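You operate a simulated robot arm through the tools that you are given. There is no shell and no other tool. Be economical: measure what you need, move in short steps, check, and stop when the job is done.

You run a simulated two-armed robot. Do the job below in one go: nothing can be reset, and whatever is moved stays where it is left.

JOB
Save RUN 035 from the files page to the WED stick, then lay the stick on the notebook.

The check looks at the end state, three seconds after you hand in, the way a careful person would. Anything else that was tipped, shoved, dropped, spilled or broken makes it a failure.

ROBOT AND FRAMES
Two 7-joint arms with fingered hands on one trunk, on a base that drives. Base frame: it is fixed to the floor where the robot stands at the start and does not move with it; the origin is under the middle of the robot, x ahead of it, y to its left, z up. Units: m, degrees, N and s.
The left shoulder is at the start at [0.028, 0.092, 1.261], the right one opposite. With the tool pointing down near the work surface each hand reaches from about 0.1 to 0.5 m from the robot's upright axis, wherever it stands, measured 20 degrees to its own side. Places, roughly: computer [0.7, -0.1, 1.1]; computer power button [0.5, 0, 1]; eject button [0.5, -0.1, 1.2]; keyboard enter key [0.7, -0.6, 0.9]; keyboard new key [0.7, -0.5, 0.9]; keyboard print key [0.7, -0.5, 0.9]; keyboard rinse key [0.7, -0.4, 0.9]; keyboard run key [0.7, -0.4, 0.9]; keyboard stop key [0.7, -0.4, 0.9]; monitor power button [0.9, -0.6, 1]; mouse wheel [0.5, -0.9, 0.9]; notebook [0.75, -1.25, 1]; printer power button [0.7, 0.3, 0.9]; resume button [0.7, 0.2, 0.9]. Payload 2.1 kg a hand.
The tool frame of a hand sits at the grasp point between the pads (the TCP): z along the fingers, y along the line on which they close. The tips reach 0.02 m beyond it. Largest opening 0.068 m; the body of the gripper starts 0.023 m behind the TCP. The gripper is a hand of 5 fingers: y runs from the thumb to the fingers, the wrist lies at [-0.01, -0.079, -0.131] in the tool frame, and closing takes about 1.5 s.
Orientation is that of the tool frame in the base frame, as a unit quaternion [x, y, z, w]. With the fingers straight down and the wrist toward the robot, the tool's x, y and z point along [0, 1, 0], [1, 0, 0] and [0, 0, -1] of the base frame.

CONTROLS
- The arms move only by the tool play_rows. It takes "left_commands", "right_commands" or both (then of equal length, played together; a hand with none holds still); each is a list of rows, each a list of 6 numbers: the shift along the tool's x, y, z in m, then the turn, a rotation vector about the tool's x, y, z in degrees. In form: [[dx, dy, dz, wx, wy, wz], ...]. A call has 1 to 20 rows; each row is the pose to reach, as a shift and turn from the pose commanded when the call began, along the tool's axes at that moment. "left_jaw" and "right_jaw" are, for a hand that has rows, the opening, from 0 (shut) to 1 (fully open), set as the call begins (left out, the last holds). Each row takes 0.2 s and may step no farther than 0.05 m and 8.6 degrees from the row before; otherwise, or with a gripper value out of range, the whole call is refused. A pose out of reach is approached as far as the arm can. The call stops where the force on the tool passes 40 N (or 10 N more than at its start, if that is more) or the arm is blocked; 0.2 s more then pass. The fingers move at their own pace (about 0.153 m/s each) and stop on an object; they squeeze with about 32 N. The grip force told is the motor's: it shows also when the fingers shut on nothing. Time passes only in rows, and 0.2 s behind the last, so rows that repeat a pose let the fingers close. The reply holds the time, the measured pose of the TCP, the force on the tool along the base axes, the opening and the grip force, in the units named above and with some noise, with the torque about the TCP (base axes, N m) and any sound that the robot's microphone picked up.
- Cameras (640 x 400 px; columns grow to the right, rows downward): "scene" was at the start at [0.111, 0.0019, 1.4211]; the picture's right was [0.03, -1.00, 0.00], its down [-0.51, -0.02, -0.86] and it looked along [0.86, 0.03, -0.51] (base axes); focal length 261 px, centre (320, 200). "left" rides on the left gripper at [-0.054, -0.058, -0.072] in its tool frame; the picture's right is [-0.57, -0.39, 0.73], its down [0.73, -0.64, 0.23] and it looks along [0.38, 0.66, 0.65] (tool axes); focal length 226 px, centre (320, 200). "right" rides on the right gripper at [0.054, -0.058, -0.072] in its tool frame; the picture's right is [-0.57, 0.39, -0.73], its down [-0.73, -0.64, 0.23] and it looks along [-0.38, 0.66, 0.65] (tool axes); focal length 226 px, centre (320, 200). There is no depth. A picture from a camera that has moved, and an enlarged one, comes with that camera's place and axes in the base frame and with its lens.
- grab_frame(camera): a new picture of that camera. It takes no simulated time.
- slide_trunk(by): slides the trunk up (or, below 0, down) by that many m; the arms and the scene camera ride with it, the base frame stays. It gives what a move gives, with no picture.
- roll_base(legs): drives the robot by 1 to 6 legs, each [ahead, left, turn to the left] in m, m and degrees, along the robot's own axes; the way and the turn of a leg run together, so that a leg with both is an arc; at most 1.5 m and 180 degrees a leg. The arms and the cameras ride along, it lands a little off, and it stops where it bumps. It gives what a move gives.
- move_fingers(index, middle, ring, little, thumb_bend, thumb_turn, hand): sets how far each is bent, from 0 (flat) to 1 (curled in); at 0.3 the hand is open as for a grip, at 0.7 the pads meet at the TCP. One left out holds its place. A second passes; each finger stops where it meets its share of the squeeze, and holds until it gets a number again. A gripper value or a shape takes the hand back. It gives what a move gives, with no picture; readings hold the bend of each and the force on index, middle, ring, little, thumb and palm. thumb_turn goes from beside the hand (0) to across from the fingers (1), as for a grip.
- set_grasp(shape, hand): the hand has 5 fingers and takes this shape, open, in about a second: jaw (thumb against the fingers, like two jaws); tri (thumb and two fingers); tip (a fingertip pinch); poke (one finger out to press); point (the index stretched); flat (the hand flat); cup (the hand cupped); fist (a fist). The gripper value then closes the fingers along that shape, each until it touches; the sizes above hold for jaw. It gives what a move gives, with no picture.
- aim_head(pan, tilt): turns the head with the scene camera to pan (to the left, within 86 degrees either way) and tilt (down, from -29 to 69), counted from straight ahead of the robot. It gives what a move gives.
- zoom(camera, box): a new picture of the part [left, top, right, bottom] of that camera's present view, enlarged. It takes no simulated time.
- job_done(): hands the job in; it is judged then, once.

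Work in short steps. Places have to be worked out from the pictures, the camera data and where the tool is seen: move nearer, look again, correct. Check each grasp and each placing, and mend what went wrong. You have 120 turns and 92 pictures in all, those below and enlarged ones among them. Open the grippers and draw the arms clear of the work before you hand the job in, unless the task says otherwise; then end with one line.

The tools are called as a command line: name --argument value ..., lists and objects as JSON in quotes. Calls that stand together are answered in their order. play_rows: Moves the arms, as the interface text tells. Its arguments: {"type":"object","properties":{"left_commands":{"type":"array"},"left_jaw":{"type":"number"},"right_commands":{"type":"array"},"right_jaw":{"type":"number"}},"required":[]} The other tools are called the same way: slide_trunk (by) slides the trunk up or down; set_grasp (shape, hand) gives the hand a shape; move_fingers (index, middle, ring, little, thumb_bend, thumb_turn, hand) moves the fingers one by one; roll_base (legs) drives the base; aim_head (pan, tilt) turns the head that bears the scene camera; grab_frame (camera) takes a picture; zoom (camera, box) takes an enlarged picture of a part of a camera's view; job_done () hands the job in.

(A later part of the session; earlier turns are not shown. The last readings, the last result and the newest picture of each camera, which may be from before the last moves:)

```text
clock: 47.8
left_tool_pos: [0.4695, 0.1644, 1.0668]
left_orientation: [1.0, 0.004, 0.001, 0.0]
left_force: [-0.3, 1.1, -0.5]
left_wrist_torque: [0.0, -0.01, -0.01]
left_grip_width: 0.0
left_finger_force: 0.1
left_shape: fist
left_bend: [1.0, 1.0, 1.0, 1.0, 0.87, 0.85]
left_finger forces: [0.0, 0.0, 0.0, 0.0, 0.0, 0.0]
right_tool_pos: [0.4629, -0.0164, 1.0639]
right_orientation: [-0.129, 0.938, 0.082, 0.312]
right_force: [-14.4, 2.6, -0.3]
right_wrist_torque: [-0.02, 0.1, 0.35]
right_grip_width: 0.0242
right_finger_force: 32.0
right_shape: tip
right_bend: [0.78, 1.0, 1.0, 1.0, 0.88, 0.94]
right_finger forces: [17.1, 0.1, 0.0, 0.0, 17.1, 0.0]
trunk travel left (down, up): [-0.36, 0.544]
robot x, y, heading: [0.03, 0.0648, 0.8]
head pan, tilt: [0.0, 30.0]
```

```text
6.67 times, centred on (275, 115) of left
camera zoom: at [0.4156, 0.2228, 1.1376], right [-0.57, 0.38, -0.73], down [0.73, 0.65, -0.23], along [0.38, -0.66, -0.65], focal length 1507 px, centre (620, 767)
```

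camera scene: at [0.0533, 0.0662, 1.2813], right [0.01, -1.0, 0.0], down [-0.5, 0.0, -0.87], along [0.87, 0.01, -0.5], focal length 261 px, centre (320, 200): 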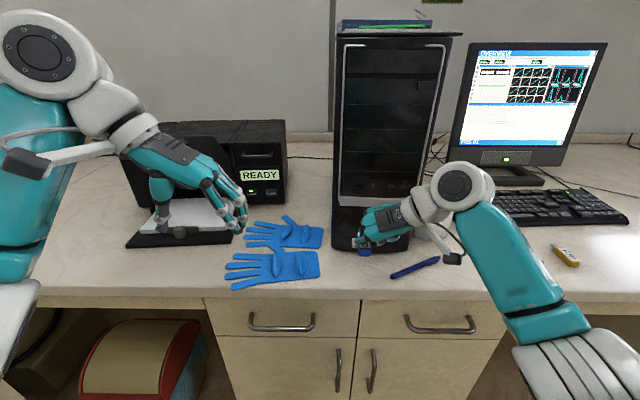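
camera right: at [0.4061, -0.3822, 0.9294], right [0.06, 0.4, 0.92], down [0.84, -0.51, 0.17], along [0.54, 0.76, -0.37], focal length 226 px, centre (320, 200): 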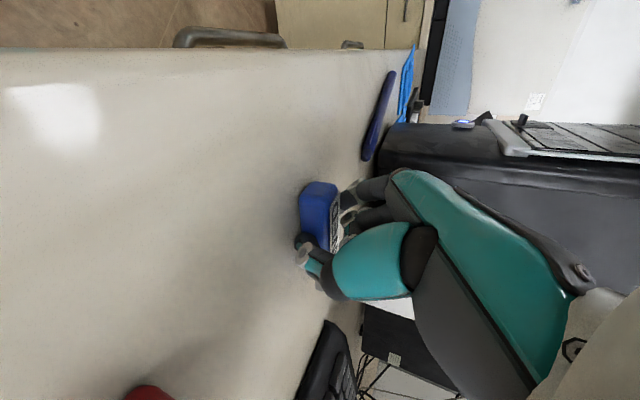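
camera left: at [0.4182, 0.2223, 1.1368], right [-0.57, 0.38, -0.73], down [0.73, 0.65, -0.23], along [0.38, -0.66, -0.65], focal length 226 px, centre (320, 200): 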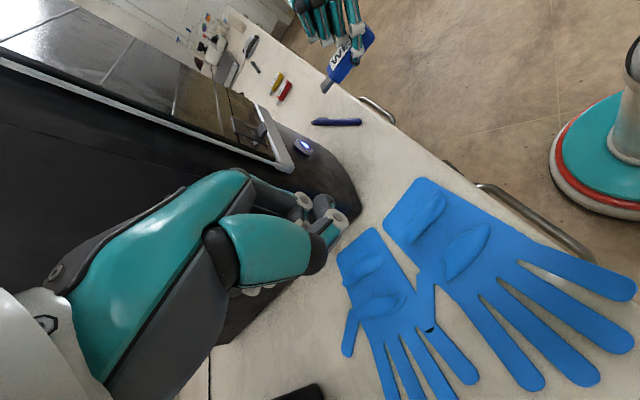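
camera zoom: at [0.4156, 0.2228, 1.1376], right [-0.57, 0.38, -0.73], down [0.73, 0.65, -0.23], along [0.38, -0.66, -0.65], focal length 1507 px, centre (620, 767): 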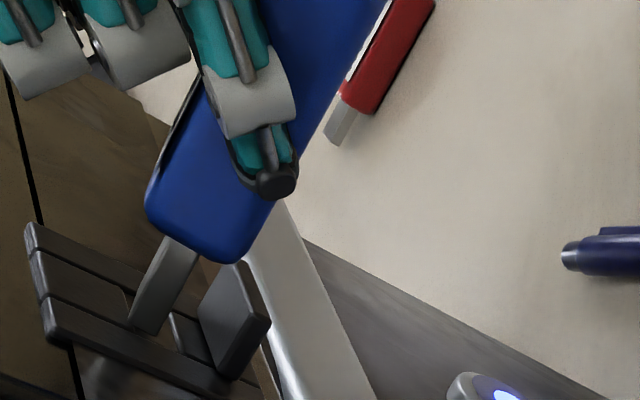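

The stick is blocked and the fingers slid along it. I suspect the actual port may be the dark rectangle just above the shelf. I'll back off 25 mm and look hard at the socket.

play_rows --right_commands '[[0.0062, 0.0028, -0.0041, 0, 0, 0], [0.0125, 0.0056, -0.0083, 0, 0, 0], [0.0195, 0.0087, -0.013, 0, 0, 0], [0.0234, 0.0104, -0.0155, 0, 0, 0]]'

zoom --camera "left" --box '[250, 110, 285, 145]'

zoom --camera "scene" --box '[365, 198, 390, 228]'

zoom --camera "left" --box '[240, 40, 320, 140]'

```text
clock: 48.8
left_tool_pos: [0.4719, 0.1636, 1.0648]
left_orientation: [1.0, 0.004, 0.0, -0.001]
left_force: [0.6, -0.5, 1.1]
left_wrist_torque: [0.01, -0.02, -0.02]
left_grip_width: 0.0001
left_finger_force: 0.0
left_shape: fist
left_bend: [1.0, 1.0, 1.0, 1.0, 0.87, 0.85]
left_finger forces: [0.0, 0.1, 0.1, 0.1, 0.0, 0.0]
right_tool_pos: [0.4362, -0.0152, 1.0619]
right_orientation: [-0.128, 0.938, 0.082, 0.312]
right_force: [0.4, 0.0, -0.1]
right_wrist_torque: [0.02, 0.02, 0.01]
right_grip_width: 0.0239
right_finger_force: 32.2
right_shape: tip
right_bend: [0.78, 1.0, 1.0, 1.0, 0.88, 0.95]
right_finger forces: [18.6, 0.0, 0.0, 0.1, 18.7, 0.1]
trunk travel left (down, up): [-0.36, 0.544]
robot x, y, heading: [0.0307, 0.0672, 0.4]
head pan, tilt: [0.0, 30.0]
```

```text
11.43 times, centred on (268, 128) of left
camera zoom: at [0.4181, 0.2223, 1.1368], right [-0.57, 0.38, -0.73], down [0.73, 0.65, -0.23], along [0.38, -0.66, -0.65], focal length 2584 px, centre (920, 1029)
```

zoom: 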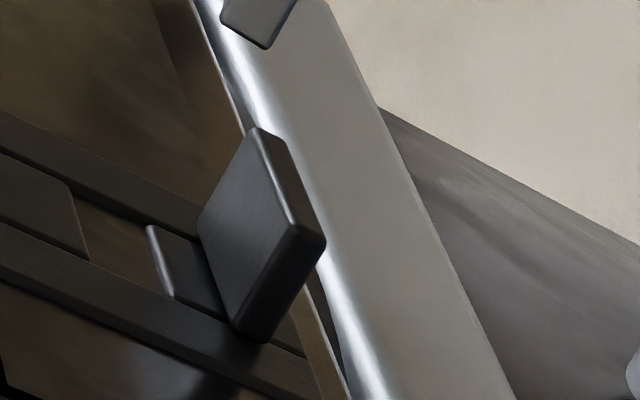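

```text
13.33 times, centred on (378, 213) of scene
camera zoom: at [0.1558, 0.067, 1.2814], right [0.01, -1.0, 0.0], down [-0.5, 0.0, -0.87], along [0.87, 0.01, -0.5], focal length 3475 px, centre (-447, 27)
```

zoom: 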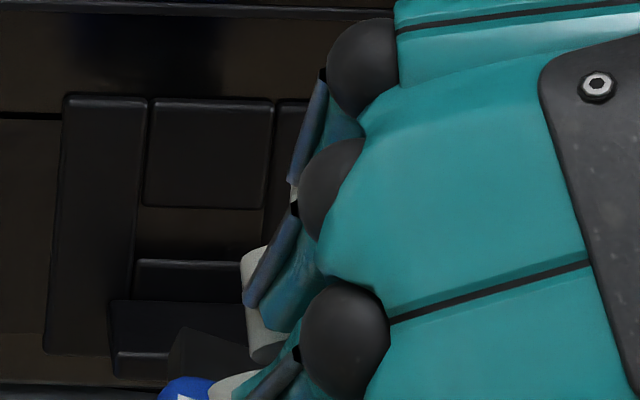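

```text
4.00 times, centred on (280, 90) of left
camera zoom: at [0.4181, 0.2223, 1.1368], right [-0.57, 0.38, -0.73], down [0.73, 0.65, -0.23], along [0.38, -0.66, -0.65], focal length 904 px, centre (480, 640)
```

zoom: 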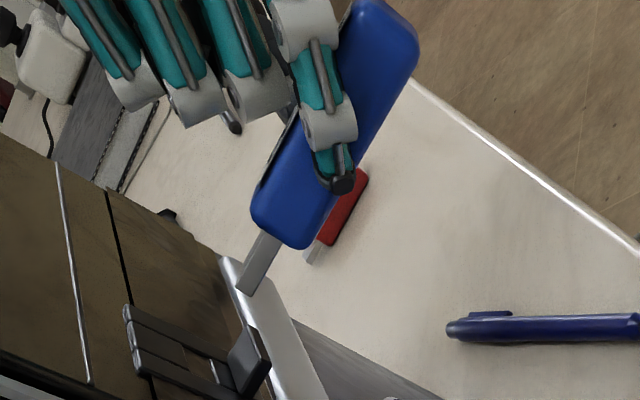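

The gap between top and bottom blocks (13.8×6.6 mm) is the slot; last try was ~1 mm too high and left. The stick may have turned in the hand, so I zoom on it.

zoom --camera "scene" --box '[365, 212, 400, 254]'

zoom --camera "left" --box '[265, 60, 315, 120]'

```text
9.52 times, centred on (382, 233) of scene
camera zoom: at [0.1558, 0.067, 1.2814], right [0.01, -1.0, 0.0], down [-0.5, 0.0, -0.87], along [0.87, 0.01, -0.5], focal length 2482 px, centre (-275, -114)
```

zoom: 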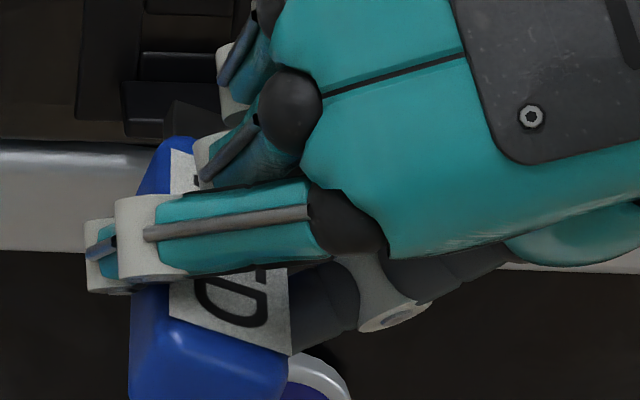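

```text
6.67 times, centred on (290, 90) of left
camera zoom: at [0.4181, 0.2223, 1.1368], right [-0.57, 0.38, -0.73], down [0.73, 0.65, -0.23], along [0.38, -0.66, -0.65], focal length 1507 px, centre (520, 933)
```

zoom: 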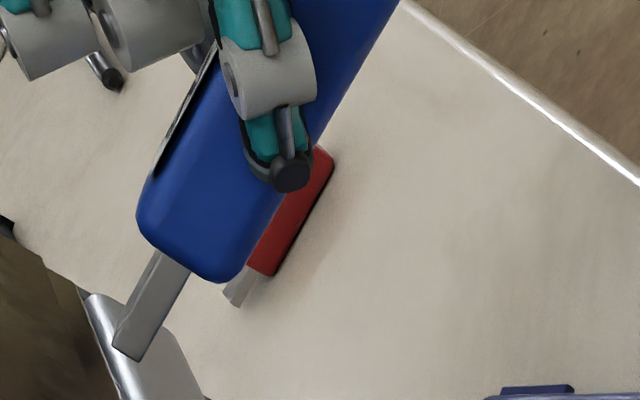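

The stick has rolled (~15°, right side down), yawed −9° and dips ~3°. I'll rotate the hand to cancel this.

play_rows --right_commands '[[0, 0, 0, 4.5, 0.8, -6.7], [0, 0, 0, 9.0, 1.6, -13.4], [0, 0, 0, 9.0, 1.6, -13.4]]'

zoom --camera "scene" --box '[365, 205, 400, 247]'

zoom --camera "left" --box '[250, 75, 310, 145]'

```text
clock: 49.6
left_tool_pos: [0.4726, 0.1643, 1.0656]
left_orientation: [1.0, 0.004, 0.0, 0.0]
left_force: [0.3, -0.1, -0.4]
left_wrist_torque: [0.0, 0.0, 0.0]
left_grip_width: 0.0001
left_finger_force: 0.1
left_shape: fist
left_bend: [1.0, 1.0, 1.0, 1.0, 0.87, 0.85]
left_finger forces: [0.0, 0.1, 0.1, 0.0, 0.0, 0.0]
right_tool_pos: [0.4346, -0.0154, 1.0625]
right_orientation: [-0.213, 0.924, -0.031, 0.315]
right_force: [0.6, 0.0, -0.1]
right_wrist_torque: [0.06, 0.0, -0.02]
right_grip_width: 0.0241
right_finger_force: 32.4
right_shape: tip
right_bend: [0.78, 1.0, 1.0, 1.0, 0.88, 0.95]
right_finger forces: [18.8, 0.0, 0.0, 0.0, 18.7, 0.1]
trunk travel left (down, up): [-0.36, 0.544]
robot x, y, heading: [0.0301, 0.0687, 0.6]
head pan, tilt: [0.0, 30.0]
```

```text
9.52 times, centred on (382, 226) of scene
camera zoom: at [0.1557, 0.0671, 1.2814], right [0.01, -1.0, 0.0], down [-0.5, 0.0, -0.87], along [0.87, 0.01, -0.5], focal length 2482 px, centre (-275, -48)
```

zoom: 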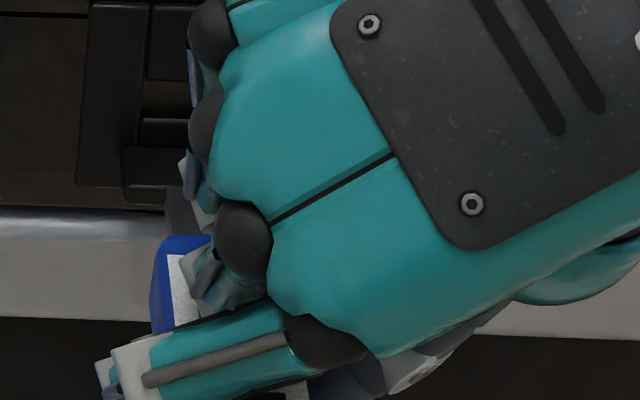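

```text
5.71 times, centred on (280, 110) of left
camera zoom: at [0.418, 0.2224, 1.1368], right [-0.57, 0.38, -0.73], down [0.73, 0.65, -0.23], along [0.38, -0.66, -0.65], focal length 1292 px, centre (549, 714)
```

zoom: 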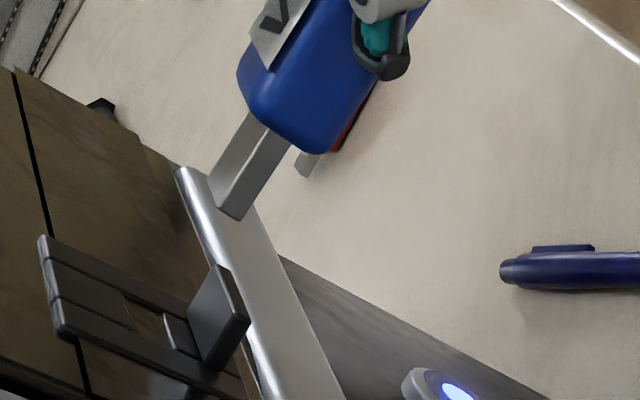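

Roll is fixed; nose is ~4° up. I'll trim this and advance to just in front of the slot.

play_rows --right_commands '[[0, 0, 0, -2.5, 3.3, -0.9], [-0.0064, -0.0046, 0.0045, -2.5, 3.3, -0.9], [-0.0129, -0.0093, 0.0089, -2.5, 3.3, -0.9], [-0.0129, -0.0093, 0.0089, -2.5, 3.3, -0.9]]'

zoom --camera "scene" --box '[365, 195, 395, 231]'

zoom --camera "left" --box '[250, 90, 300, 145]'

```text
clock: 50.6
left_tool_pos: [0.4721, 0.1641, 1.066]
left_orientation: [1.0, 0.005, 0.0, 0.0]
left_force: [0.2, -0.1, -0.6]
left_wrist_torque: [-0.01, 0.01, 0.02]
left_grip_width: 0.0002
left_finger_force: 0.1
left_shape: fist
left_bend: [1.0, 1.0, 1.0, 1.0, 0.87, 0.85]
left_finger forces: [0.1, 0.1, 0.0, 0.0, 0.0, 0.0]
right_tool_pos: [0.4541, -0.019, 1.0642]
right_orientation: [-0.227, 0.932, -0.018, 0.283]
right_force: [0.5, 0.1, 0.7]
right_wrist_torque: [0.01, -0.03, 0.0]
right_grip_width: 0.0241
right_finger_force: 32.3
right_shape: tip
right_bend: [0.78, 1.0, 1.0, 1.0, 0.88, 0.95]
right_finger forces: [18.7, 0.1, 0.0, 0.0, 18.7, 0.1]
trunk travel left (down, up): [-0.36, 0.544]
robot x, y, heading: [0.0289, 0.0654, 0.5]
head pan, tilt: [0.0, 30.0]
```

```text
11.11 times, centred on (380, 213) of scene
camera zoom: at [0.1557, 0.0671, 1.2814], right [0.01, -1.0, 0.0], down [-0.5, 0.0, -0.87], along [0.87, 0.01, -0.5], focal length 2896 px, centre (-347, 56)
```

zoom: 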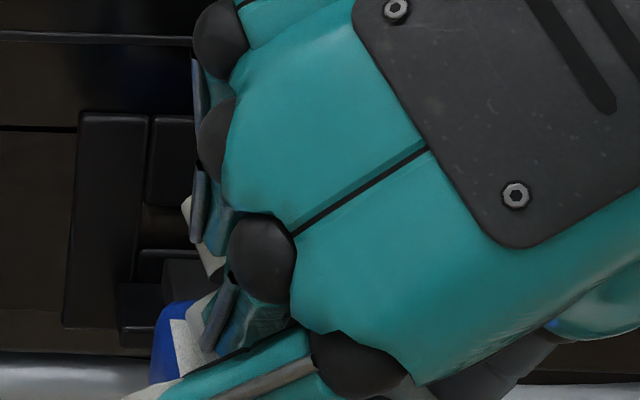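

```text
7.27 times, centred on (275, 118) of left
camera zoom: at [0.4181, 0.2224, 1.1368], right [-0.57, 0.38, -0.73], down [0.73, 0.65, -0.23], along [0.38, -0.66, -0.65], focal length 1644 px, centre (647, 800)
```

zoom: 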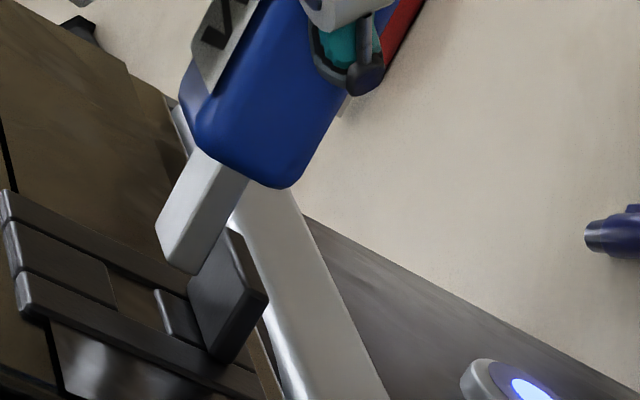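

Tip is within ~1 mm of the slot line. Small trim (yaw +2°, up 1.2 mm), then advance 8 mm in 2 mm rows.

play_rows --right_commands '[[-0.0006, -0.0002, -0.001, -1.0, -0.3, -1.7], [-0.002, -0.0011, 0.0, -1.0, -0.3, -1.7], [-0.0034, -0.002, 0.0011, -1.0, -0.3, -1.7], [-0.0049, -0.0029, 0.0022, -1.0, -0.3, -1.7], [-0.0063, -0.0038, 0.0032, -1.0, -0.3, -1.7], [-0.0077, -0.0048, 0.0043, -1.0, -0.3, -1.7]]'

zoom --camera "scene" --box '[365, 195, 395, 231]'

zoom --camera "left" --box '[250, 90, 300, 145]'

```text
clock: 52.0
left_tool_pos: [0.4723, 0.1641, 1.0657]
left_orientation: [1.0, 0.005, -0.001, 0.0]
left_force: [-0.8, 0.4, 0.5]
left_wrist_torque: [0.0, -0.01, -0.01]
left_grip_width: 0.0001
left_finger_force: 0.0
left_shape: fist
left_bend: [1.0, 1.0, 1.0, 1.0, 0.87, 0.85]
left_finger forces: [0.0, 0.0, 0.0, 0.0, 0.1, 0.0]
right_tool_pos: [0.4619, -0.0196, 1.0651]
right_orientation: [-0.243, 0.928, -0.014, 0.282]
right_force: [-0.3, 0.0, -0.4]
right_wrist_torque: [-0.02, 0.02, 0.0]
right_grip_width: 0.024
right_finger_force: 32.1
right_shape: tip
right_bend: [0.78, 1.0, 1.0, 1.0, 0.88, 0.95]
right_finger forces: [18.7, 0.0, 0.1, 0.0, 18.7, 0.0]
trunk travel left (down, up): [-0.36, 0.544]
robot x, y, heading: [0.0298, 0.0678, 0.5]
head pan, tilt: [0.0, 30.0]
```

```text
11.11 times, centred on (380, 213) of scene
camera zoom: at [0.1557, 0.0671, 1.2814], right [0.01, -1.0, 0.0], down [-0.5, 0.0, -0.87], along [0.87, 0.01, -0.5], focal length 2896 px, centre (-347, 56)
```

zoom: 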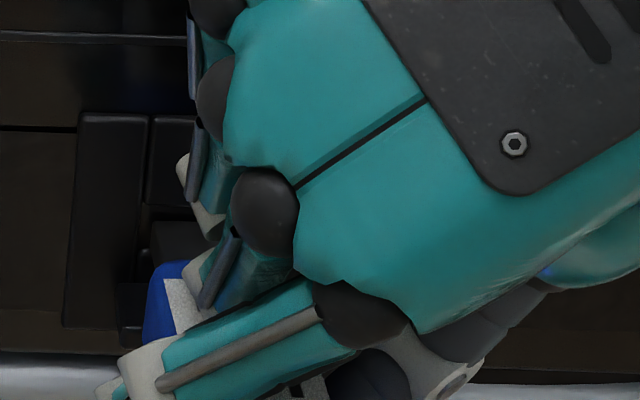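

```text
7.27 times, centred on (275, 118) of left
camera zoom: at [0.4181, 0.2224, 1.1368], right [-0.57, 0.38, -0.73], down [0.73, 0.65, -0.23], along [0.38, -0.66, -0.65], focal length 1644 px, centre (647, 800)
```

zoom: 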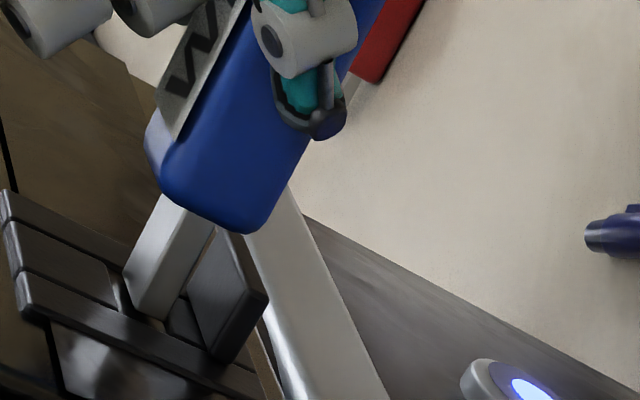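

No contact yet and the tip is centred at the slot mouth. I'll continue in for 14 mm.

play_rows --right_commands '[[-0.0014, -0.001, 0.001, 0, 0, 0], [-0.0028, -0.0019, 0.0021, 0, 0, 0], [-0.0042, -0.0029, 0.0031, 0, 0, 0], [-0.0056, -0.0039, 0.0042, 0, 0, 0], [-0.007, -0.0049, 0.0052, 0, 0, 0], [-0.0083, -0.0058, 0.0063, 0, 0, 0], [-0.0097, -0.0068, 0.0073, 0, 0, 0]]'

zoom --camera "left" --box '[250, 90, 300, 145]'

```text
clock: 53.6
left_tool_pos: [0.4724, 0.1652, 1.0654]
left_orientation: [1.0, 0.004, 0.0, 0.0]
left_force: [0.0, -0.4, -0.1]
left_wrist_torque: [-0.02, 0.02, 0.04]
left_grip_width: 0.0
left_finger_force: 0.0
left_shape: fist
left_bend: [1.0, 1.0, 1.0, 1.0, 0.87, 0.85]
left_finger forces: [0.1, 0.0, 0.0, 0.1, 0.0, 0.0]
right_tool_pos: [0.4757, -0.0191, 1.0652]
right_orientation: [-0.243, 0.928, -0.014, 0.283]
right_force: [-1.1, 0.0, 0.6]
right_wrist_torque: [0.01, 0.0, 0.05]
right_grip_width: 0.0239
right_finger_force: 32.2
right_shape: tip
right_bend: [0.78, 1.0, 1.0, 1.0, 0.88, 0.94]
right_finger forces: [19.4, 0.0, 0.1, 0.0, 18.5, 0.0]
trunk travel left (down, up): [-0.36, 0.544]
robot x, y, heading: [0.0295, 0.0658, 0.3]
head pan, tilt: [0.0, 30.0]
```

```text
7.27 times, centred on (275, 118) of left
camera zoom: at [0.4179, 0.2226, 1.1368], right [-0.57, 0.38, -0.73], down [0.73, 0.65, -0.23], along [0.38, -0.66, -0.65], focal length 1644 px, centre (647, 800)
```

zoom: 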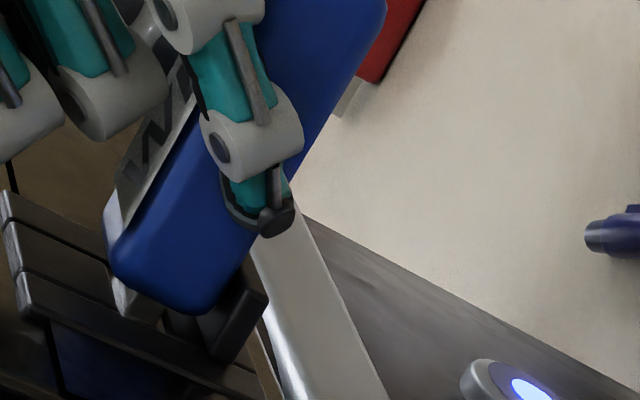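

The plug is sliding in with hardly any force. I'll push until it seats.

play_rows --right_commands '[[-0.0014, -0.001, 0.001, 0, 0, 0], [-0.0028, -0.0019, 0.0021, 0, 0, 0], [-0.0042, -0.0029, 0.0031, 0, 0, 0], [-0.0056, -0.0039, 0.0042, 0, 0, 0], [-0.007, -0.0049, 0.0052, 0, 0, 0], [-0.0083, -0.0058, 0.0063, 0, 0, 0]]'

zoom --camera "left" --box '[250, 80, 310, 145]'

aim_head --pan -40 --tilt 15

grab_frame --camera "scene"

```text
clock: 55.0
left_tool_pos: [0.4701, 0.1652, 1.0672]
left_orientation: [1.0, 0.005, 0.0, 0.0]
left_force: [0.5, -0.5, -0.2]
left_wrist_torque: [-0.03, 0.02, -0.01]
left_grip_width: 0.0002
left_finger_force: 0.1
left_shape: fist
left_bend: [1.0, 1.0, 1.0, 1.0, 0.87, 0.85]
left_finger forces: [0.0, 0.0, 0.0, 0.0, 0.0, 0.0]
right_tool_pos: [0.4854, -0.0202, 1.0663]
right_orientation: [-0.243, 0.928, -0.014, 0.283]
right_force: [-20.7, -0.5, -3.2]
right_wrist_torque: [-0.05, 0.15, 0.46]
right_grip_width: 0.0231
right_finger_force: 32.2
right_shape: tip
right_bend: [0.78, 1.0, 1.0, 1.0, 0.88, 0.91]
right_finger forces: [16.5, 0.0, 0.1, 0.0, 17.9, 0.0]
trunk travel left (down, up): [-0.36, 0.544]
robot x, y, heading: [0.0324, 0.0654, 0.5]
head pan, tilt: [0.0, 30.0]
```

```text
6.15 times, centred on (280, 112) of left
camera zoom: at [0.4152, 0.2222, 1.1379], right [-0.57, 0.38, -0.73], down [0.73, 0.65, -0.23], along [0.38, -0.66, -0.65], focal length 1391 px, centre (566, 738)
```

zoom: 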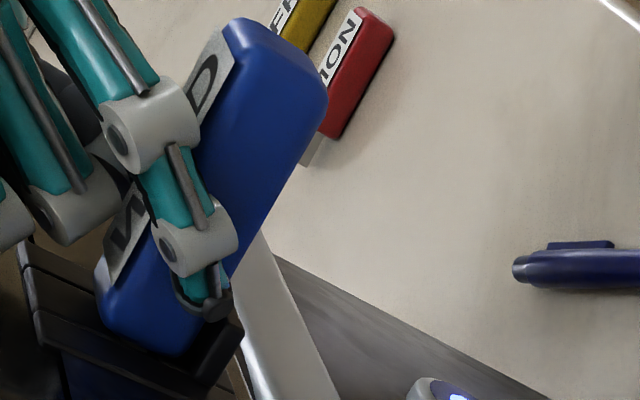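

```text
clock: 56.0
left_tool_pos: [0.4697, 0.1641, 1.0662]
left_orientation: [1.0, 0.005, 0.001, 0.0]
left_force: [-0.9, 0.2, 0.2]
left_wrist_torque: [0.0, 0.01, 0.02]
left_grip_width: 0.0001
left_finger_force: 0.0
left_shape: fist
left_bend: [1.0, 1.0, 1.0, 1.0, 0.87, 0.85]
left_finger forces: [0.0, 0.0, 0.0, 0.1, 0.0, 0.0]
right_tool_pos: [0.4854, -0.0208, 1.0663]
right_orientation: [-0.243, 0.927, -0.015, 0.284]
right_force: [-20.5, -0.4, -3.0]
right_wrist_torque: [-0.07, 0.2, 0.49]
right_grip_width: 0.0231
right_finger_force: 32.1
right_shape: tip
right_bend: [0.78, 1.0, 1.0, 1.0, 0.88, 0.91]
right_finger forces: [16.1, 0.0, 0.0, 0.2, 18.3, 0.1]
trunk travel left (down, up): [-0.36, 0.544]
robot x, y, heading: [0.0314, 0.0669, 0.6]
head pan, tilt: [-40.0, 15.0]
```

```text
21 pictures are left
camera scene: at [0.1342, 0.0067, 1.3059], right [-0.64, -0.77, 0.0], down [-0.2, 0.16, -0.97], along [0.75, -0.61, -0.26], focal length 261 px, centre (320, 200)
```

scene: 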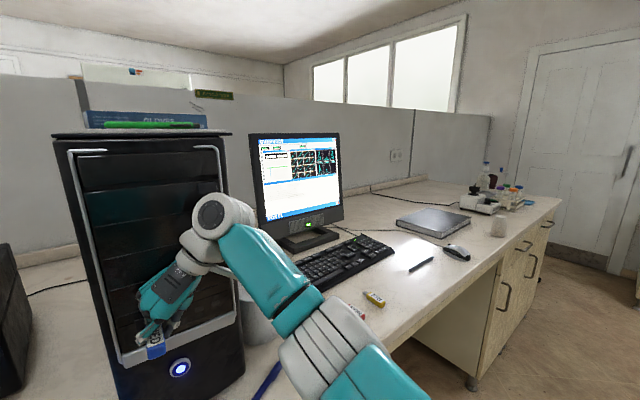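

The stick seated firmly (20 N). Pictures are getting scarce, so I'll be frugal: open the fingers, back away, and take one check.

play_rows --right_commands '[[0.001, 0.0005, -0.001, 0, 0, 0], [0.001, 0.0005, -0.001, 0, 0, 0], [0.001, 0.0005, -0.001, 0, 0, 0], [0.001, 0.0005, -0.001, 0, 0, 0], [0.001, 0.0005, -0.001, 0, 0, 0]]' --right_jaw 0.9

play_rows --right_commands '[[0.005, 0.004, -0.012, 0, 0, 0], [0.012, 0.01, -0.03, 0, 0, 0], [0.022, 0.018, -0.055, 0, 0, 0], [0.032, 0.026, -0.08, 0, 0, 0], [0.043, 0.036, -0.108, 0, 0, 0]]'

zoom --camera "left" --box '[220, 40, 340, 150]'

```text
clock: 57.2
left_tool_pos: [0.4703, 0.1646, 1.0669]
left_orientation: [1.0, 0.004, 0.002, 0.0]
left_force: [0.6, 0.0, 0.3]
left_wrist_torque: [0.02, 0.0, -0.06]
left_grip_width: 0.0
left_finger_force: 0.1
left_shape: fist
left_bend: [1.0, 1.0, 1.0, 1.0, 0.87, 0.85]
left_finger forces: [0.0, 0.1, 0.0, 0.0, 0.0, 0.0]
right_tool_pos: [0.4842, -0.0199, 1.0666]
right_orientation: [-0.243, 0.928, -0.014, 0.282]
right_force: [-12.7, 4.5, 4.1]
right_wrist_torque: [0.02, 0.17, -0.1]
right_grip_width: 0.0367
right_finger_force: 0.1
right_shape: tip
right_bend: [0.31, 0.98, 0.99, 0.99, 0.62, 0.93]
right_finger forces: [0.0, 0.0, 0.0, 0.8, 12.0, 0.0]
trunk travel left (down, up): [-0.36, 0.544]
robot x, y, heading: [0.0294, 0.0692, 0.6]
head pan, tilt: [-40.0, 15.0]
```

```text
clock: 58.4
left_tool_pos: [0.4717, 0.1641, 1.0655]
left_orientation: [1.0, 0.004, 0.0, 0.001]
left_force: [-0.4, -0.1, 0.5]
left_wrist_torque: [-0.02, 0.0, 0.01]
left_grip_width: 0.0003
left_finger_force: 0.1
left_shape: fist
left_bend: [1.0, 1.0, 1.0, 1.0, 0.87, 0.85]
left_finger forces: [0.0, 0.0, 0.1, 0.1, 0.0, 0.0]
right_tool_pos: [0.384, -0.0209, 1.1276]
right_orientation: [-0.243, 0.928, -0.013, 0.283]
right_force: [0.9, -0.4, 0.3]
right_wrist_torque: [0.03, -0.01, -0.01]
right_grip_width: 0.0611
right_finger_force: 0.0
right_shape: tip
right_bend: [0.31, 0.98, 0.99, 0.99, 0.38, 0.98]
right_finger forces: [0.0, 0.0, 0.0, 0.1, 0.1, 0.1]
trunk travel left (down, up): [-0.36, 0.544]
robot x, y, heading: [0.0321, 0.0692, 0.3]
head pan, tilt: [-40.0, 15.0]
```

```text
3.64 times, centred on (280, 95) of left
camera zoom: at [0.418, 0.2223, 1.1369], right [-0.57, 0.38, -0.73], down [0.73, 0.65, -0.23], along [0.38, -0.66, -0.65], focal length 822 px, centre (466, 582)
```

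zoom: 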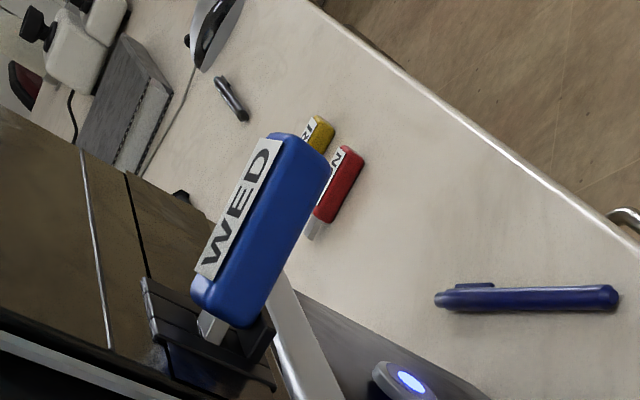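

The stick is in but crept out ~7 mm on release. I'll close the fingertips and push the tail gently home.

play_rows --right_commands '[[0, 0, 0, 0, 0, 0], [0, 0, 0, 0, 0, 0], [0, 0, 0, 0, 0, 0], [0.008, 0.0055, 0.03, 0, 0, 0], [0.0163, 0.011, 0.0613, 0, 0, 0], [0.0163, 0.011, 0.0613, 0, 0, 0]]' --right_jaw 0

play_rows --right_commands '[[-0.0056, -0.0039, 0.0042, 0, 0, 0], [-0.0111, -0.0078, 0.0084, 0, 0, 0], [-0.0153, -0.0107, 0.0115, 0, 0, 0], [-0.0181, -0.0127, 0.0136, 0, 0, 0], [-0.0208, -0.0146, 0.0157, 0, 0, 0], [-0.0229, -0.0161, 0.0172, 0, 0, 0]]'

```text
clock: 59.8
left_tool_pos: [0.4737, 0.1633, 1.0648]
left_orientation: [1.0, 0.004, 0.0, 0.0]
left_force: [0.4, 0.4, 0.6]
left_wrist_torque: [0.02, 0.0, 0.01]
left_grip_width: 0.0
left_finger_force: 0.1
left_shape: fist
left_bend: [1.0, 1.0, 1.0, 1.0, 0.87, 0.85]
left_finger forces: [0.1, 0.0, 0.0, 0.0, 0.1, 0.0]
right_tool_pos: [0.3994, -0.0133, 1.0635]
right_orientation: [-0.244, 0.928, -0.014, 0.283]
right_force: [-0.4, -0.1, -0.4]
right_wrist_torque: [0.01, -0.01, 0.0]
right_grip_width: 0.0001
right_finger_force: 31.9
right_shape: tip
right_bend: [0.73, 1.0, 1.0, 1.0, 0.78, 1.0]
right_finger forces: [0.1, 0.1, 0.0, 0.1, 0.1, 0.0]
trunk travel left (down, up): [-0.36, 0.544]
robot x, y, heading: [0.0263, 0.0653, 0.4]
head pan, tilt: [-40.0, 15.0]
```

```text
clock: 61.2
left_tool_pos: [0.4719, 0.1639, 1.0667]
left_orientation: [1.0, 0.005, -0.001, 0.001]
left_force: [0.6, 0.1, -0.2]
left_wrist_torque: [0.02, -0.01, 0.02]
left_grip_width: 0.0
left_finger_force: 0.1
left_shape: fist
left_bend: [1.0, 1.0, 1.0, 1.0, 0.87, 0.85]
left_finger forces: [0.0, 0.0, 0.1, 0.0, 0.1, 0.0]
right_tool_pos: [0.4303, -0.0145, 1.0657]
right_orientation: [-0.242, 0.928, -0.015, 0.283]
right_force: [-0.2, -0.3, -0.5]
right_wrist_torque: [0.02, 0.01, -0.03]
right_grip_width: 0.0001
right_finger_force: 32.1
right_shape: tip
right_bend: [0.73, 1.0, 1.0, 1.0, 0.78, 1.0]
right_finger forces: [0.0, 0.1, 0.0, 0.1, 0.0, 0.0]
trunk travel left (down, up): [-0.36, 0.544]
robot x, y, heading: [0.0322, 0.0662, 0.4]
head pan, tilt: [-40.0, 15.0]
```

No contact yet; I'll check where the fingertips are relative to the tail.

zoom --camera "left" --box '[240, 40, 340, 140]'

```text
4.00 times, centred on (290, 90) of left
camera zoom: at [0.4181, 0.2224, 1.1368], right [-0.57, 0.38, -0.73], down [0.73, 0.65, -0.23], along [0.38, -0.66, -0.65], focal length 904 px, centre (440, 640)
```

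zoom: 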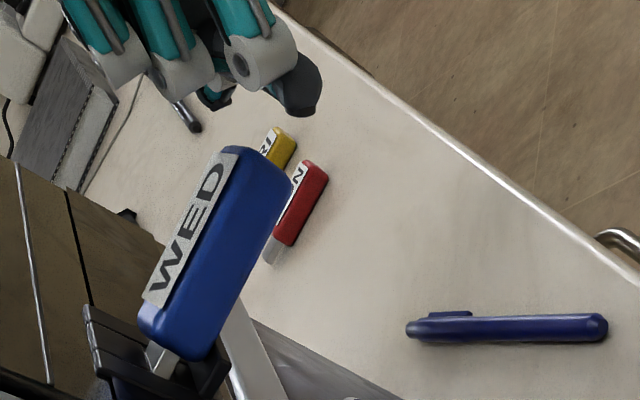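

Aligned behind the tail with ~18 mm to go. I'll advance 24 mm.

play_rows --right_commands '[[-0.0042, -0.0029, 0.0031, 0, 0, 0], [-0.0083, -0.0058, 0.0063, 0, 0, 0], [-0.0118, -0.0083, 0.0089, 0, 0, 0], [-0.0139, -0.0097, 0.0105, 0, 0, 0], [-0.0153, -0.0107, 0.0115, 0, 0, 0], [-0.0167, -0.0117, 0.0126, 0, 0, 0]]'

```text
clock: 62.6
left_tool_pos: [0.472, 0.1641, 1.066]
left_orientation: [1.0, 0.004, 0.0, 0.0]
left_force: [-0.7, -0.5, -0.3]
left_wrist_torque: [-0.03, -0.01, -0.02]
left_grip_width: 0.0
left_finger_force: 0.1
left_shape: fist
left_bend: [1.0, 1.0, 1.0, 1.0, 0.87, 0.85]
left_finger forces: [0.0, 0.0, 0.0, 0.0, 0.0, 0.0]
right_tool_pos: [0.4547, -0.0143, 1.0659]
right_orientation: [-0.244, 0.927, -0.014, 0.283]
right_force: [0.4, 0.0, 0.0]
right_wrist_torque: [0.0, 0.02, -0.01]
right_grip_width: 0.0002
right_finger_force: 31.8
right_shape: tip
right_bend: [0.73, 1.0, 1.0, 1.0, 0.78, 1.0]
right_finger forces: [0.0, 0.0, 0.1, 0.0, 0.1, 0.0]
trunk travel left (down, up): [-0.36, 0.544]
robot x, y, heading: [0.0311, 0.0641, 0.4]
head pan, tilt: [-40.0, 15.0]
```

No contact, so the fingers may be passing beside the stick. One look.

zoom --camera "left" --box '[240, 40, 340, 140]'

```text
4.00 times, centred on (290, 90) of left
camera zoom: at [0.4181, 0.2224, 1.1368], right [-0.57, 0.38, -0.73], down [0.73, 0.65, -0.23], along [0.38, -0.66, -0.65], focal length 904 px, centre (440, 640)
```

zoom: 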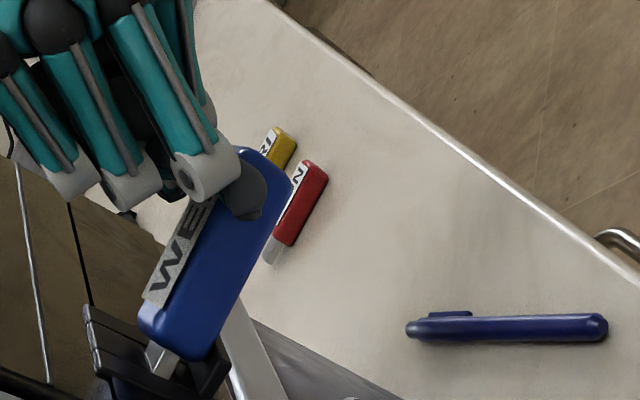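

The closed fingertips pass over the stick. Better: push with the back of a fist, in the standard orientation (needed later for the keyboard too). I'll retreat and turn the hand back.

play_rows --right_commands '[[0.014, 0.003, -0.029, 0, 0, 0], [0.028, 0.006, -0.058, 0, 0, 0], [0.041, 0.009, -0.0867, 0, 0, 0], [0.041, 0.009, -0.0867, 1.75, 1.95, 7.66], [0.041, 0.009, -0.0867, 3.5, 3.9, 15.3], [0.041, 0.009, -0.0867, 5.26, 5.86, 23], [0.041, 0.009, -0.0867, 7.0, 7.8, 30.6], [0.041, 0.009, -0.0867, 8.77, 9.77, 38.3], [0.041, 0.009, -0.0867, 10.5, 11.7, 46], [0.041, 0.009, -0.0867, 12.3, 13.7, 53.6], [0.041, 0.009, -0.0867, 14.0, 15.6, 61.3], [0.041, 0.009, -0.0867, 15.8, 17.6, 68.9], [0.041, 0.009, -0.0867, 17.5, 19.5, 76.6], [0.041, 0.009, -0.0867, 19.3, 21.5, 84.3], [0.041, 0.009, -0.0867, 21, 23.4, 91.9], [0.041, 0.009, -0.0867, 22.8, 25.4, 99.6], [0.041, 0.009, -0.0867, 24.5, 27.3, 107.2], [0.041, 0.009, -0.0867, 26.3, 29.3, 114.9]]'

set_grasp --hand "right" --shape "fist"

```text
clock: 66.4
left_tool_pos: [0.4709, 0.1645, 1.0666]
left_orientation: [1.0, 0.004, 0.0, 0.0]
left_force: [0.3, 0.6, -0.5]
left_wrist_torque: [-0.02, -0.03, 0.05]
left_grip_width: 0.0
left_finger_force: 0.1
left_shape: fist
left_bend: [1.0, 1.0, 1.0, 1.0, 0.87, 0.85]
left_finger forces: [0.1, 0.1, 0.0, 0.1, 0.1, 0.0]
right_tool_pos: [0.3756, -0.0342, 1.1171]
right_orientation: [0.705, 0.71, 0.0, 0.0]
right_force: [0.3, -0.2, 0.3]
right_wrist_torque: [-0.01, 0.01, 0.02]
right_grip_width: 0.0005
right_finger_force: 31.6
right_shape: tip
right_bend: [0.73, 1.0, 1.0, 1.0, 0.79, 1.0]
right_finger forces: [0.0, 0.1, 0.0, 0.0, 0.0, 0.0]
trunk travel left (down, up): [-0.36, 0.544]
robot x, y, heading: [0.0276, 0.0689, 0.5]
head pan, tilt: [-40.0, 15.0]
```

```text
clock: 67.3
left_tool_pos: [0.4718, 0.1635, 1.0657]
left_orientation: [1.0, 0.005, 0.0, -0.001]
left_force: [-0.3, 0.3, 0.3]
left_wrist_torque: [-0.02, -0.01, 0.01]
left_grip_width: 0.0003
left_finger_force: 0.1
left_shape: fist
left_bend: [1.0, 1.0, 1.0, 1.0, 0.87, 0.85]
left_finger forces: [0.1, 0.1, 0.0, 0.0, 0.1, 0.0]
right_tool_pos: [0.375, -0.0353, 1.1164]
right_orientation: [0.703, 0.711, 0.0, 0.001]
right_force: [-0.4, 0.0, 0.2]
right_wrist_torque: [0.02, 0.0, -0.03]
right_grip_width: 0.0632
right_finger_force: 0.0
right_shape: fist
right_bend: [0.93, 1.0, 1.0, 1.0, 0.96, 1.0]
right_finger forces: [0.1, 0.0, 0.0, 0.0, 0.1, 0.0]
trunk travel left (down, up): [-0.36, 0.544]
robot x, y, heading: [0.03, 0.0657, 0.4]
head pan, tilt: [-40.0, 15.0]
```

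Now I lower the fist behind the tail, then move forward in small rows until contact.

play_rows --right_commands '[[0.005, -0.015, 0.02, 0, 0, 0], [0.01, -0.03, 0.05, 0, 0, 0], [0.015, -0.03, 0.085, 0, 0, 0], [0.015, -0.02, 0.085, 0, 0, 0], [0.015, -0.012, 0.085, 0, 0, 0]]'

grab_frame --camera "left"

```text
clock: 68.5
left_tool_pos: [0.4715, 0.1648, 1.066]
left_orientation: [1.0, 0.004, 0.001, 0.001]
left_force: [-1.3, -0.8, -0.5]
left_wrist_torque: [0.02, -0.04, 0.01]
left_grip_width: 0.0
left_finger_force: 0.0
left_shape: fist
left_bend: [1.0, 1.0, 1.0, 1.0, 0.87, 0.85]
left_finger forces: [0.0, 0.0, 0.1, 0.0, 0.1, 0.0]
right_tool_pos: [0.3643, -0.0199, 1.0308]
right_orientation: [0.703, 0.711, 0.0, 0.0]
right_force: [0.2, 0.1, 0.4]
right_wrist_torque: [0.03, 0.03, 0.03]
right_grip_width: 0.0634
right_finger_force: 0.0
right_shape: fist
right_bend: [0.93, 1.0, 1.0, 1.0, 0.96, 1.0]
right_finger forces: [0.0, 0.0, 0.1, 0.1, 0.0, 0.0]
trunk travel left (down, up): [-0.36, 0.544]
robot x, y, heading: [0.0301, 0.0652, 0.4]
head pan, tilt: [-40.0, 15.0]
```

```text
17 pictures are left
camera left: at [0.418, 0.2224, 1.1368], right [-0.57, 0.38, -0.73], down [0.73, 0.65, -0.23], along [0.38, -0.66, -0.65], focal length 226 px, centre (320, 200)
```

left: 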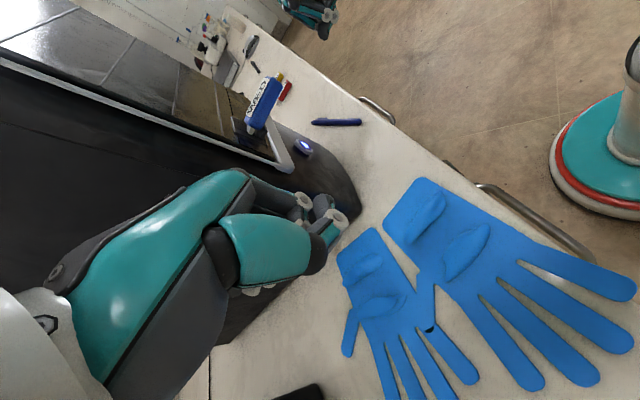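

Fist is in line behind the stick. I'll advance ~5 cm in small rows.

play_rows --right_commands '[[0, 0.012, 0, 0, 0, 0], [0, 0.024, 0, 0, 0, 0], [0, 0.032, 0, 0, 0, 0], [0, 0.037, 0, 0, 0, 0], [0, 0.041, 0, 0, 0, 0], [0, 0.045, 0, 0, 0, 0]]'

```text
clock: 69.9
left_tool_pos: [0.472, 0.1646, 1.0658]
left_orientation: [1.0, 0.005, -0.001, 0.0]
left_force: [0.2, -0.3, -1.0]
left_wrist_torque: [0.0, 0.03, 0.01]
left_grip_width: 0.0
left_finger_force: 0.1
left_shape: fist
left_bend: [1.0, 1.0, 1.0, 1.0, 0.87, 0.85]
left_finger forces: [0.1, 0.0, 0.0, 0.0, 0.0, 0.0]
right_tool_pos: [0.4078, -0.0193, 1.0314]
right_orientation: [0.703, 0.711, 0.001, 0.001]
right_force: [-0.2, 0.0, -0.6]
right_wrist_torque: [-0.01, 0.0, 0.02]
right_grip_width: 0.0636
right_finger_force: 0.1
right_shape: fist
right_bend: [0.93, 1.0, 1.0, 1.0, 0.96, 1.0]
right_finger forces: [0.0, 0.0, 0.0, 0.2, 0.0, 0.0]
trunk travel left (down, up): [-0.36, 0.544]
robot x, y, heading: [0.029, 0.0687, 0.5]
head pan, tilt: [-40.0, 15.0]
```

Still free. Continuing in 3 mm rows.

play_rows --right_commands '[[0, 0.003, 0, 0, 0, 0], [0, 0.006, 0, 0, 0, 0], [0, 0.009, 0, 0, 0, 0], [0, 0.012, 0, 0, 0, 0], [0, 0.015, 0, 0, 0, 0]]'

zoom --camera "left" --box '[230, 20, 340, 140]'

```text
clock: 71.1
left_tool_pos: [0.4698, 0.1641, 1.0672]
left_orientation: [1.0, 0.004, 0.002, 0.0]
left_force: [-0.6, 0.7, -0.2]
left_wrist_torque: [-0.03, 0.0, 0.0]
left_grip_width: 0.0
left_finger_force: 0.1
left_shape: fist
left_bend: [1.0, 1.0, 1.0, 1.0, 0.87, 0.85]
left_finger forces: [0.0, 0.0, 0.1, 0.0, 0.0, 0.0]
right_tool_pos: [0.4194, -0.0205, 1.0335]
right_orientation: [0.704, 0.711, 0.002, 0.001]
right_force: [-22.4, -3.3, 5.2]
right_wrist_torque: [0.09, -0.77, -0.17]
right_grip_width: 0.0632
right_finger_force: 0.0
right_shape: fist
right_bend: [0.93, 1.0, 1.0, 1.0, 0.95, 1.0]
right_finger forces: [3.1, 21.7, 0.1, 0.1, 0.0, 0.0]
trunk travel left (down, up): [-0.36, 0.544]
robot x, y, heading: [0.029, 0.0675, 0.8]
head pan, tilt: [-40.0, 15.0]
```

```text
3.33 times, centred on (285, 80) of left
camera zoom: at [0.4144, 0.2217, 1.1383], right [-0.57, 0.38, -0.73], down [0.73, 0.65, -0.23], along [0.38, -0.66, -0.65], focal length 754 px, centre (437, 600)
```

zoom: 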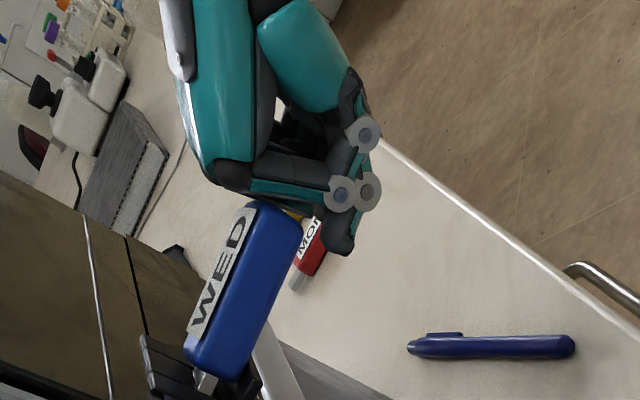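

Contact, pushing with 22 N and the stick advanced some mm. I'll push slightly more, then check.

play_rows --right_commands '[[0, 0.003, 0, 0, 0, 0], [0, 0.006, 0, 0, 0, 0], [0, 0.009, 0, 0, 0, 0]]'

```text
clock: 71.7
left_tool_pos: [0.4665, 0.1632, 1.0674]
left_orientation: [1.0, 0.004, 0.003, 0.001]
left_force: [0.7, -1.1, -0.7]
left_wrist_torque: [0.01, 0.0, -0.03]
left_grip_width: 0.0002
left_finger_force: 0.1
left_shape: fist
left_bend: [1.0, 1.0, 1.0, 1.0, 0.87, 0.85]
left_finger forces: [0.0, 0.1, 0.1, 0.0, 0.0, 0.0]
right_tool_pos: [0.4201, -0.0193, 1.0339]
right_orientation: [0.702, 0.713, 0.001, 0.002]
right_force: [-34.2, -4.5, 8.7]
right_wrist_torque: [0.09, -1.19, -0.18]
right_grip_width: 0.0634
right_finger_force: 0.2
right_shape: fist
right_bend: [0.93, 1.0, 1.0, 1.0, 0.95, 1.0]
right_finger forces: [8.8, 27.7, 0.0, 0.0, 0.1, 0.1]
trunk travel left (down, up): [-0.36, 0.544]
robot x, y, heading: [0.0302, 0.0671, 0.5]
head pan, tilt: [-40.0, 15.0]
stopped in row 2 (right hand): the force on the tool passed its limit at 43 N (the readings are from after the stop); the commanded pose is now the measured one
```

The stick is fully seated (hard stop). Now I retract both hands, drive over to face the keyboard (the knee space is ~0.9 m wide, so the base can go in a bit).

play_rows --right_commands '[[0, -0.02, 0, 0, 0, 0], [0, -0.05, -0.02, 0, 0, 0], [0, -0.08, -0.05, 0, 0, 0], [0, -0.1, -0.09, 0, 0, 0]]' --left_commands '[[-0.02, 0, -0.02, 0, 0, 0], [-0.05, 0, -0.05, 0, 0, 0], [-0.09, 0, -0.08, 0, 0, 0], [-0.12, 0, -0.11, 0, 0, 0]]'

move_fingers --hand "right" --index 0.7 --middle 1 --ring 1 --little 1 --thumb_bend 1 --thumb_turn 0.3

roll_base --legs '[[-0.12, 0, 0], [0, -0.63, 0], [0.2, 0, 0]]'

aim_head --pan 0 --tilt 30

grab_frame --camera "scene"

```text
clock: 72.7
left_tool_pos: [0.4256, 0.1655, 1.1906]
left_orientation: [1.0, 0.004, -0.001, 0.0]
left_force: [0.1, -0.5, -0.4]
left_wrist_torque: [-0.01, 0.01, 0.02]
left_grip_width: 0.0
left_finger_force: 0.2
left_shape: fist
left_bend: [1.0, 1.0, 1.0, 1.0, 0.87, 0.85]
left_finger forces: [0.0, 0.0, 0.1, 0.0, 0.0, 0.0]
left hand out of reach, approached as far as the arm can: row 1, 2, 3, 4
right_tool_pos: [0.3267, -0.0209, 1.1215]
right_orientation: [0.704, 0.711, -0.001, 0.001]
right_force: [0.1, 0.7, 0.1]
right_wrist_torque: [0.0, 0.0, 0.01]
right_grip_width: 0.0634
right_finger_force: 0.2
right_shape: fist
right_bend: [0.93, 1.0, 1.0, 1.0, 0.95, 1.0]
right_finger forces: [0.0, 0.0, 0.0, 0.0, 0.1, 0.1]
trunk travel left (down, up): [-0.36, 0.544]
robot x, y, heading: [0.0321, 0.0645, 0.4]
head pan, tilt: [-40.0, 15.0]
```

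```text
clock: 73.7
left_tool_pos: [0.4241, 0.1648, 1.191]
left_orientation: [1.0, 0.004, -0.001, 0.0]
left_force: [0.9, -0.6, 0.7]
left_wrist_torque: [-0.01, -0.03, -0.01]
left_grip_width: 0.0001
left_finger_force: 0.0
left_shape: fist
left_bend: [1.0, 1.0, 1.0, 1.0, 0.87, 0.85]
left_finger forces: [0.0, 0.1, 0.0, 0.1, 0.0, 0.0]
right_tool_pos: [0.3254, -0.0208, 1.1211]
right_orientation: [0.703, 0.711, 0.0, 0.002]
right_force: [-0.6, 0.5, 0.0]
right_wrist_torque: [0.04, -0.01, 0.01]
right_grip_width: 0.0219
right_finger_force: 0.2
right_shape: fingers
right_bend: [0.72, 1.0, 1.0, 1.0, 0.96, 1.0]
right_finger forces: [0.0, 0.0, 0.0, 0.0, 0.0, 0.0]
trunk travel left (down, up): [-0.36, 0.544]
robot x, y, heading: [0.0307, 0.0644, 0.6]
head pan, tilt: [-40.0, 15.0]
```

```text
clock: 79.2
left_tool_pos: [0.5073, -0.4608, 1.1909]
left_orientation: [1.0, 0.0, -0.001, 0.0]
left_force: [-0.6, -0.3, 0.0]
left_wrist_torque: [-0.03, -0.01, 0.01]
left_grip_width: 0.0
left_finger_force: 0.0
left_shape: fist
left_bend: [1.0, 1.0, 1.0, 1.0, 0.87, 0.85]
left_finger forces: [0.0, 0.1, 0.0, 0.0, 0.1, 0.0]
right_tool_pos: [0.4077, -0.6463, 1.1214]
right_orientation: [0.707, 0.707, -0.001, 0.001]
right_force: [0.2, -0.2, 0.7]
right_wrist_torque: [0.02, -0.03, 0.0]
right_grip_width: 0.022
right_finger_force: 0.1
right_shape: fingers
right_bend: [0.72, 1.0, 1.0, 1.0, 0.96, 1.0]
right_finger forces: [0.0, 0.0, 0.0, 0.0, 0.1, 0.1]
trunk travel left (down, up): [-0.36, 0.544]
robot x, y, heading: [0.1138, -0.5589, -0.2]
head pan, tilt: [-40.0, 15.0]
```

```text
clock: 80.3
left_tool_pos: [0.5079, -0.4617, 1.1911]
left_orientation: [1.0, -0.001, -0.001, 0.0]
left_force: [-0.4, -0.5, 0.3]
left_wrist_torque: [0.01, -0.02, 0.01]
left_grip_width: 0.0
left_finger_force: 0.1
left_shape: fist
left_bend: [1.0, 1.0, 1.0, 1.0, 0.87, 0.85]
left_finger forces: [0.0, 0.0, 0.0, 0.0, 0.0, 0.0]
right_tool_pos: [0.407, -0.6459, 1.1206]
right_orientation: [0.706, 0.708, -0.001, 0.0]
right_force: [-0.4, 0.3, 0.2]
right_wrist_torque: [-0.03, 0.0, -0.01]
right_grip_width: 0.0219
right_finger_force: 0.1
right_shape: fingers
right_bend: [0.72, 1.0, 1.0, 1.0, 0.96, 1.0]
right_finger forces: [0.1, 0.1, 0.1, 0.0, 0.0, 0.0]
trunk travel left (down, up): [-0.36, 0.544]
robot x, y, heading: [0.1086, -0.5558, -0.2]
head pan, tilt: [0.0, 30.0]
```

```text
15 pictures are left
camera scene: at [0.2367, -0.5566, 1.2814], right [0.0, -1.0, 0.0], down [-0.5, 0.0, -0.87], along [0.87, 0.0, -0.5], focal length 261 px, centre (320, 200)
```

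scene: 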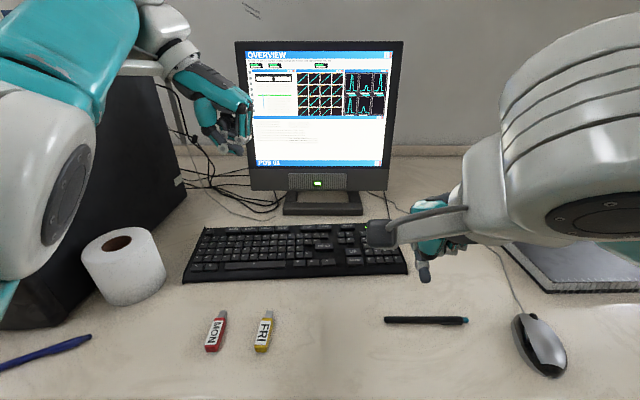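

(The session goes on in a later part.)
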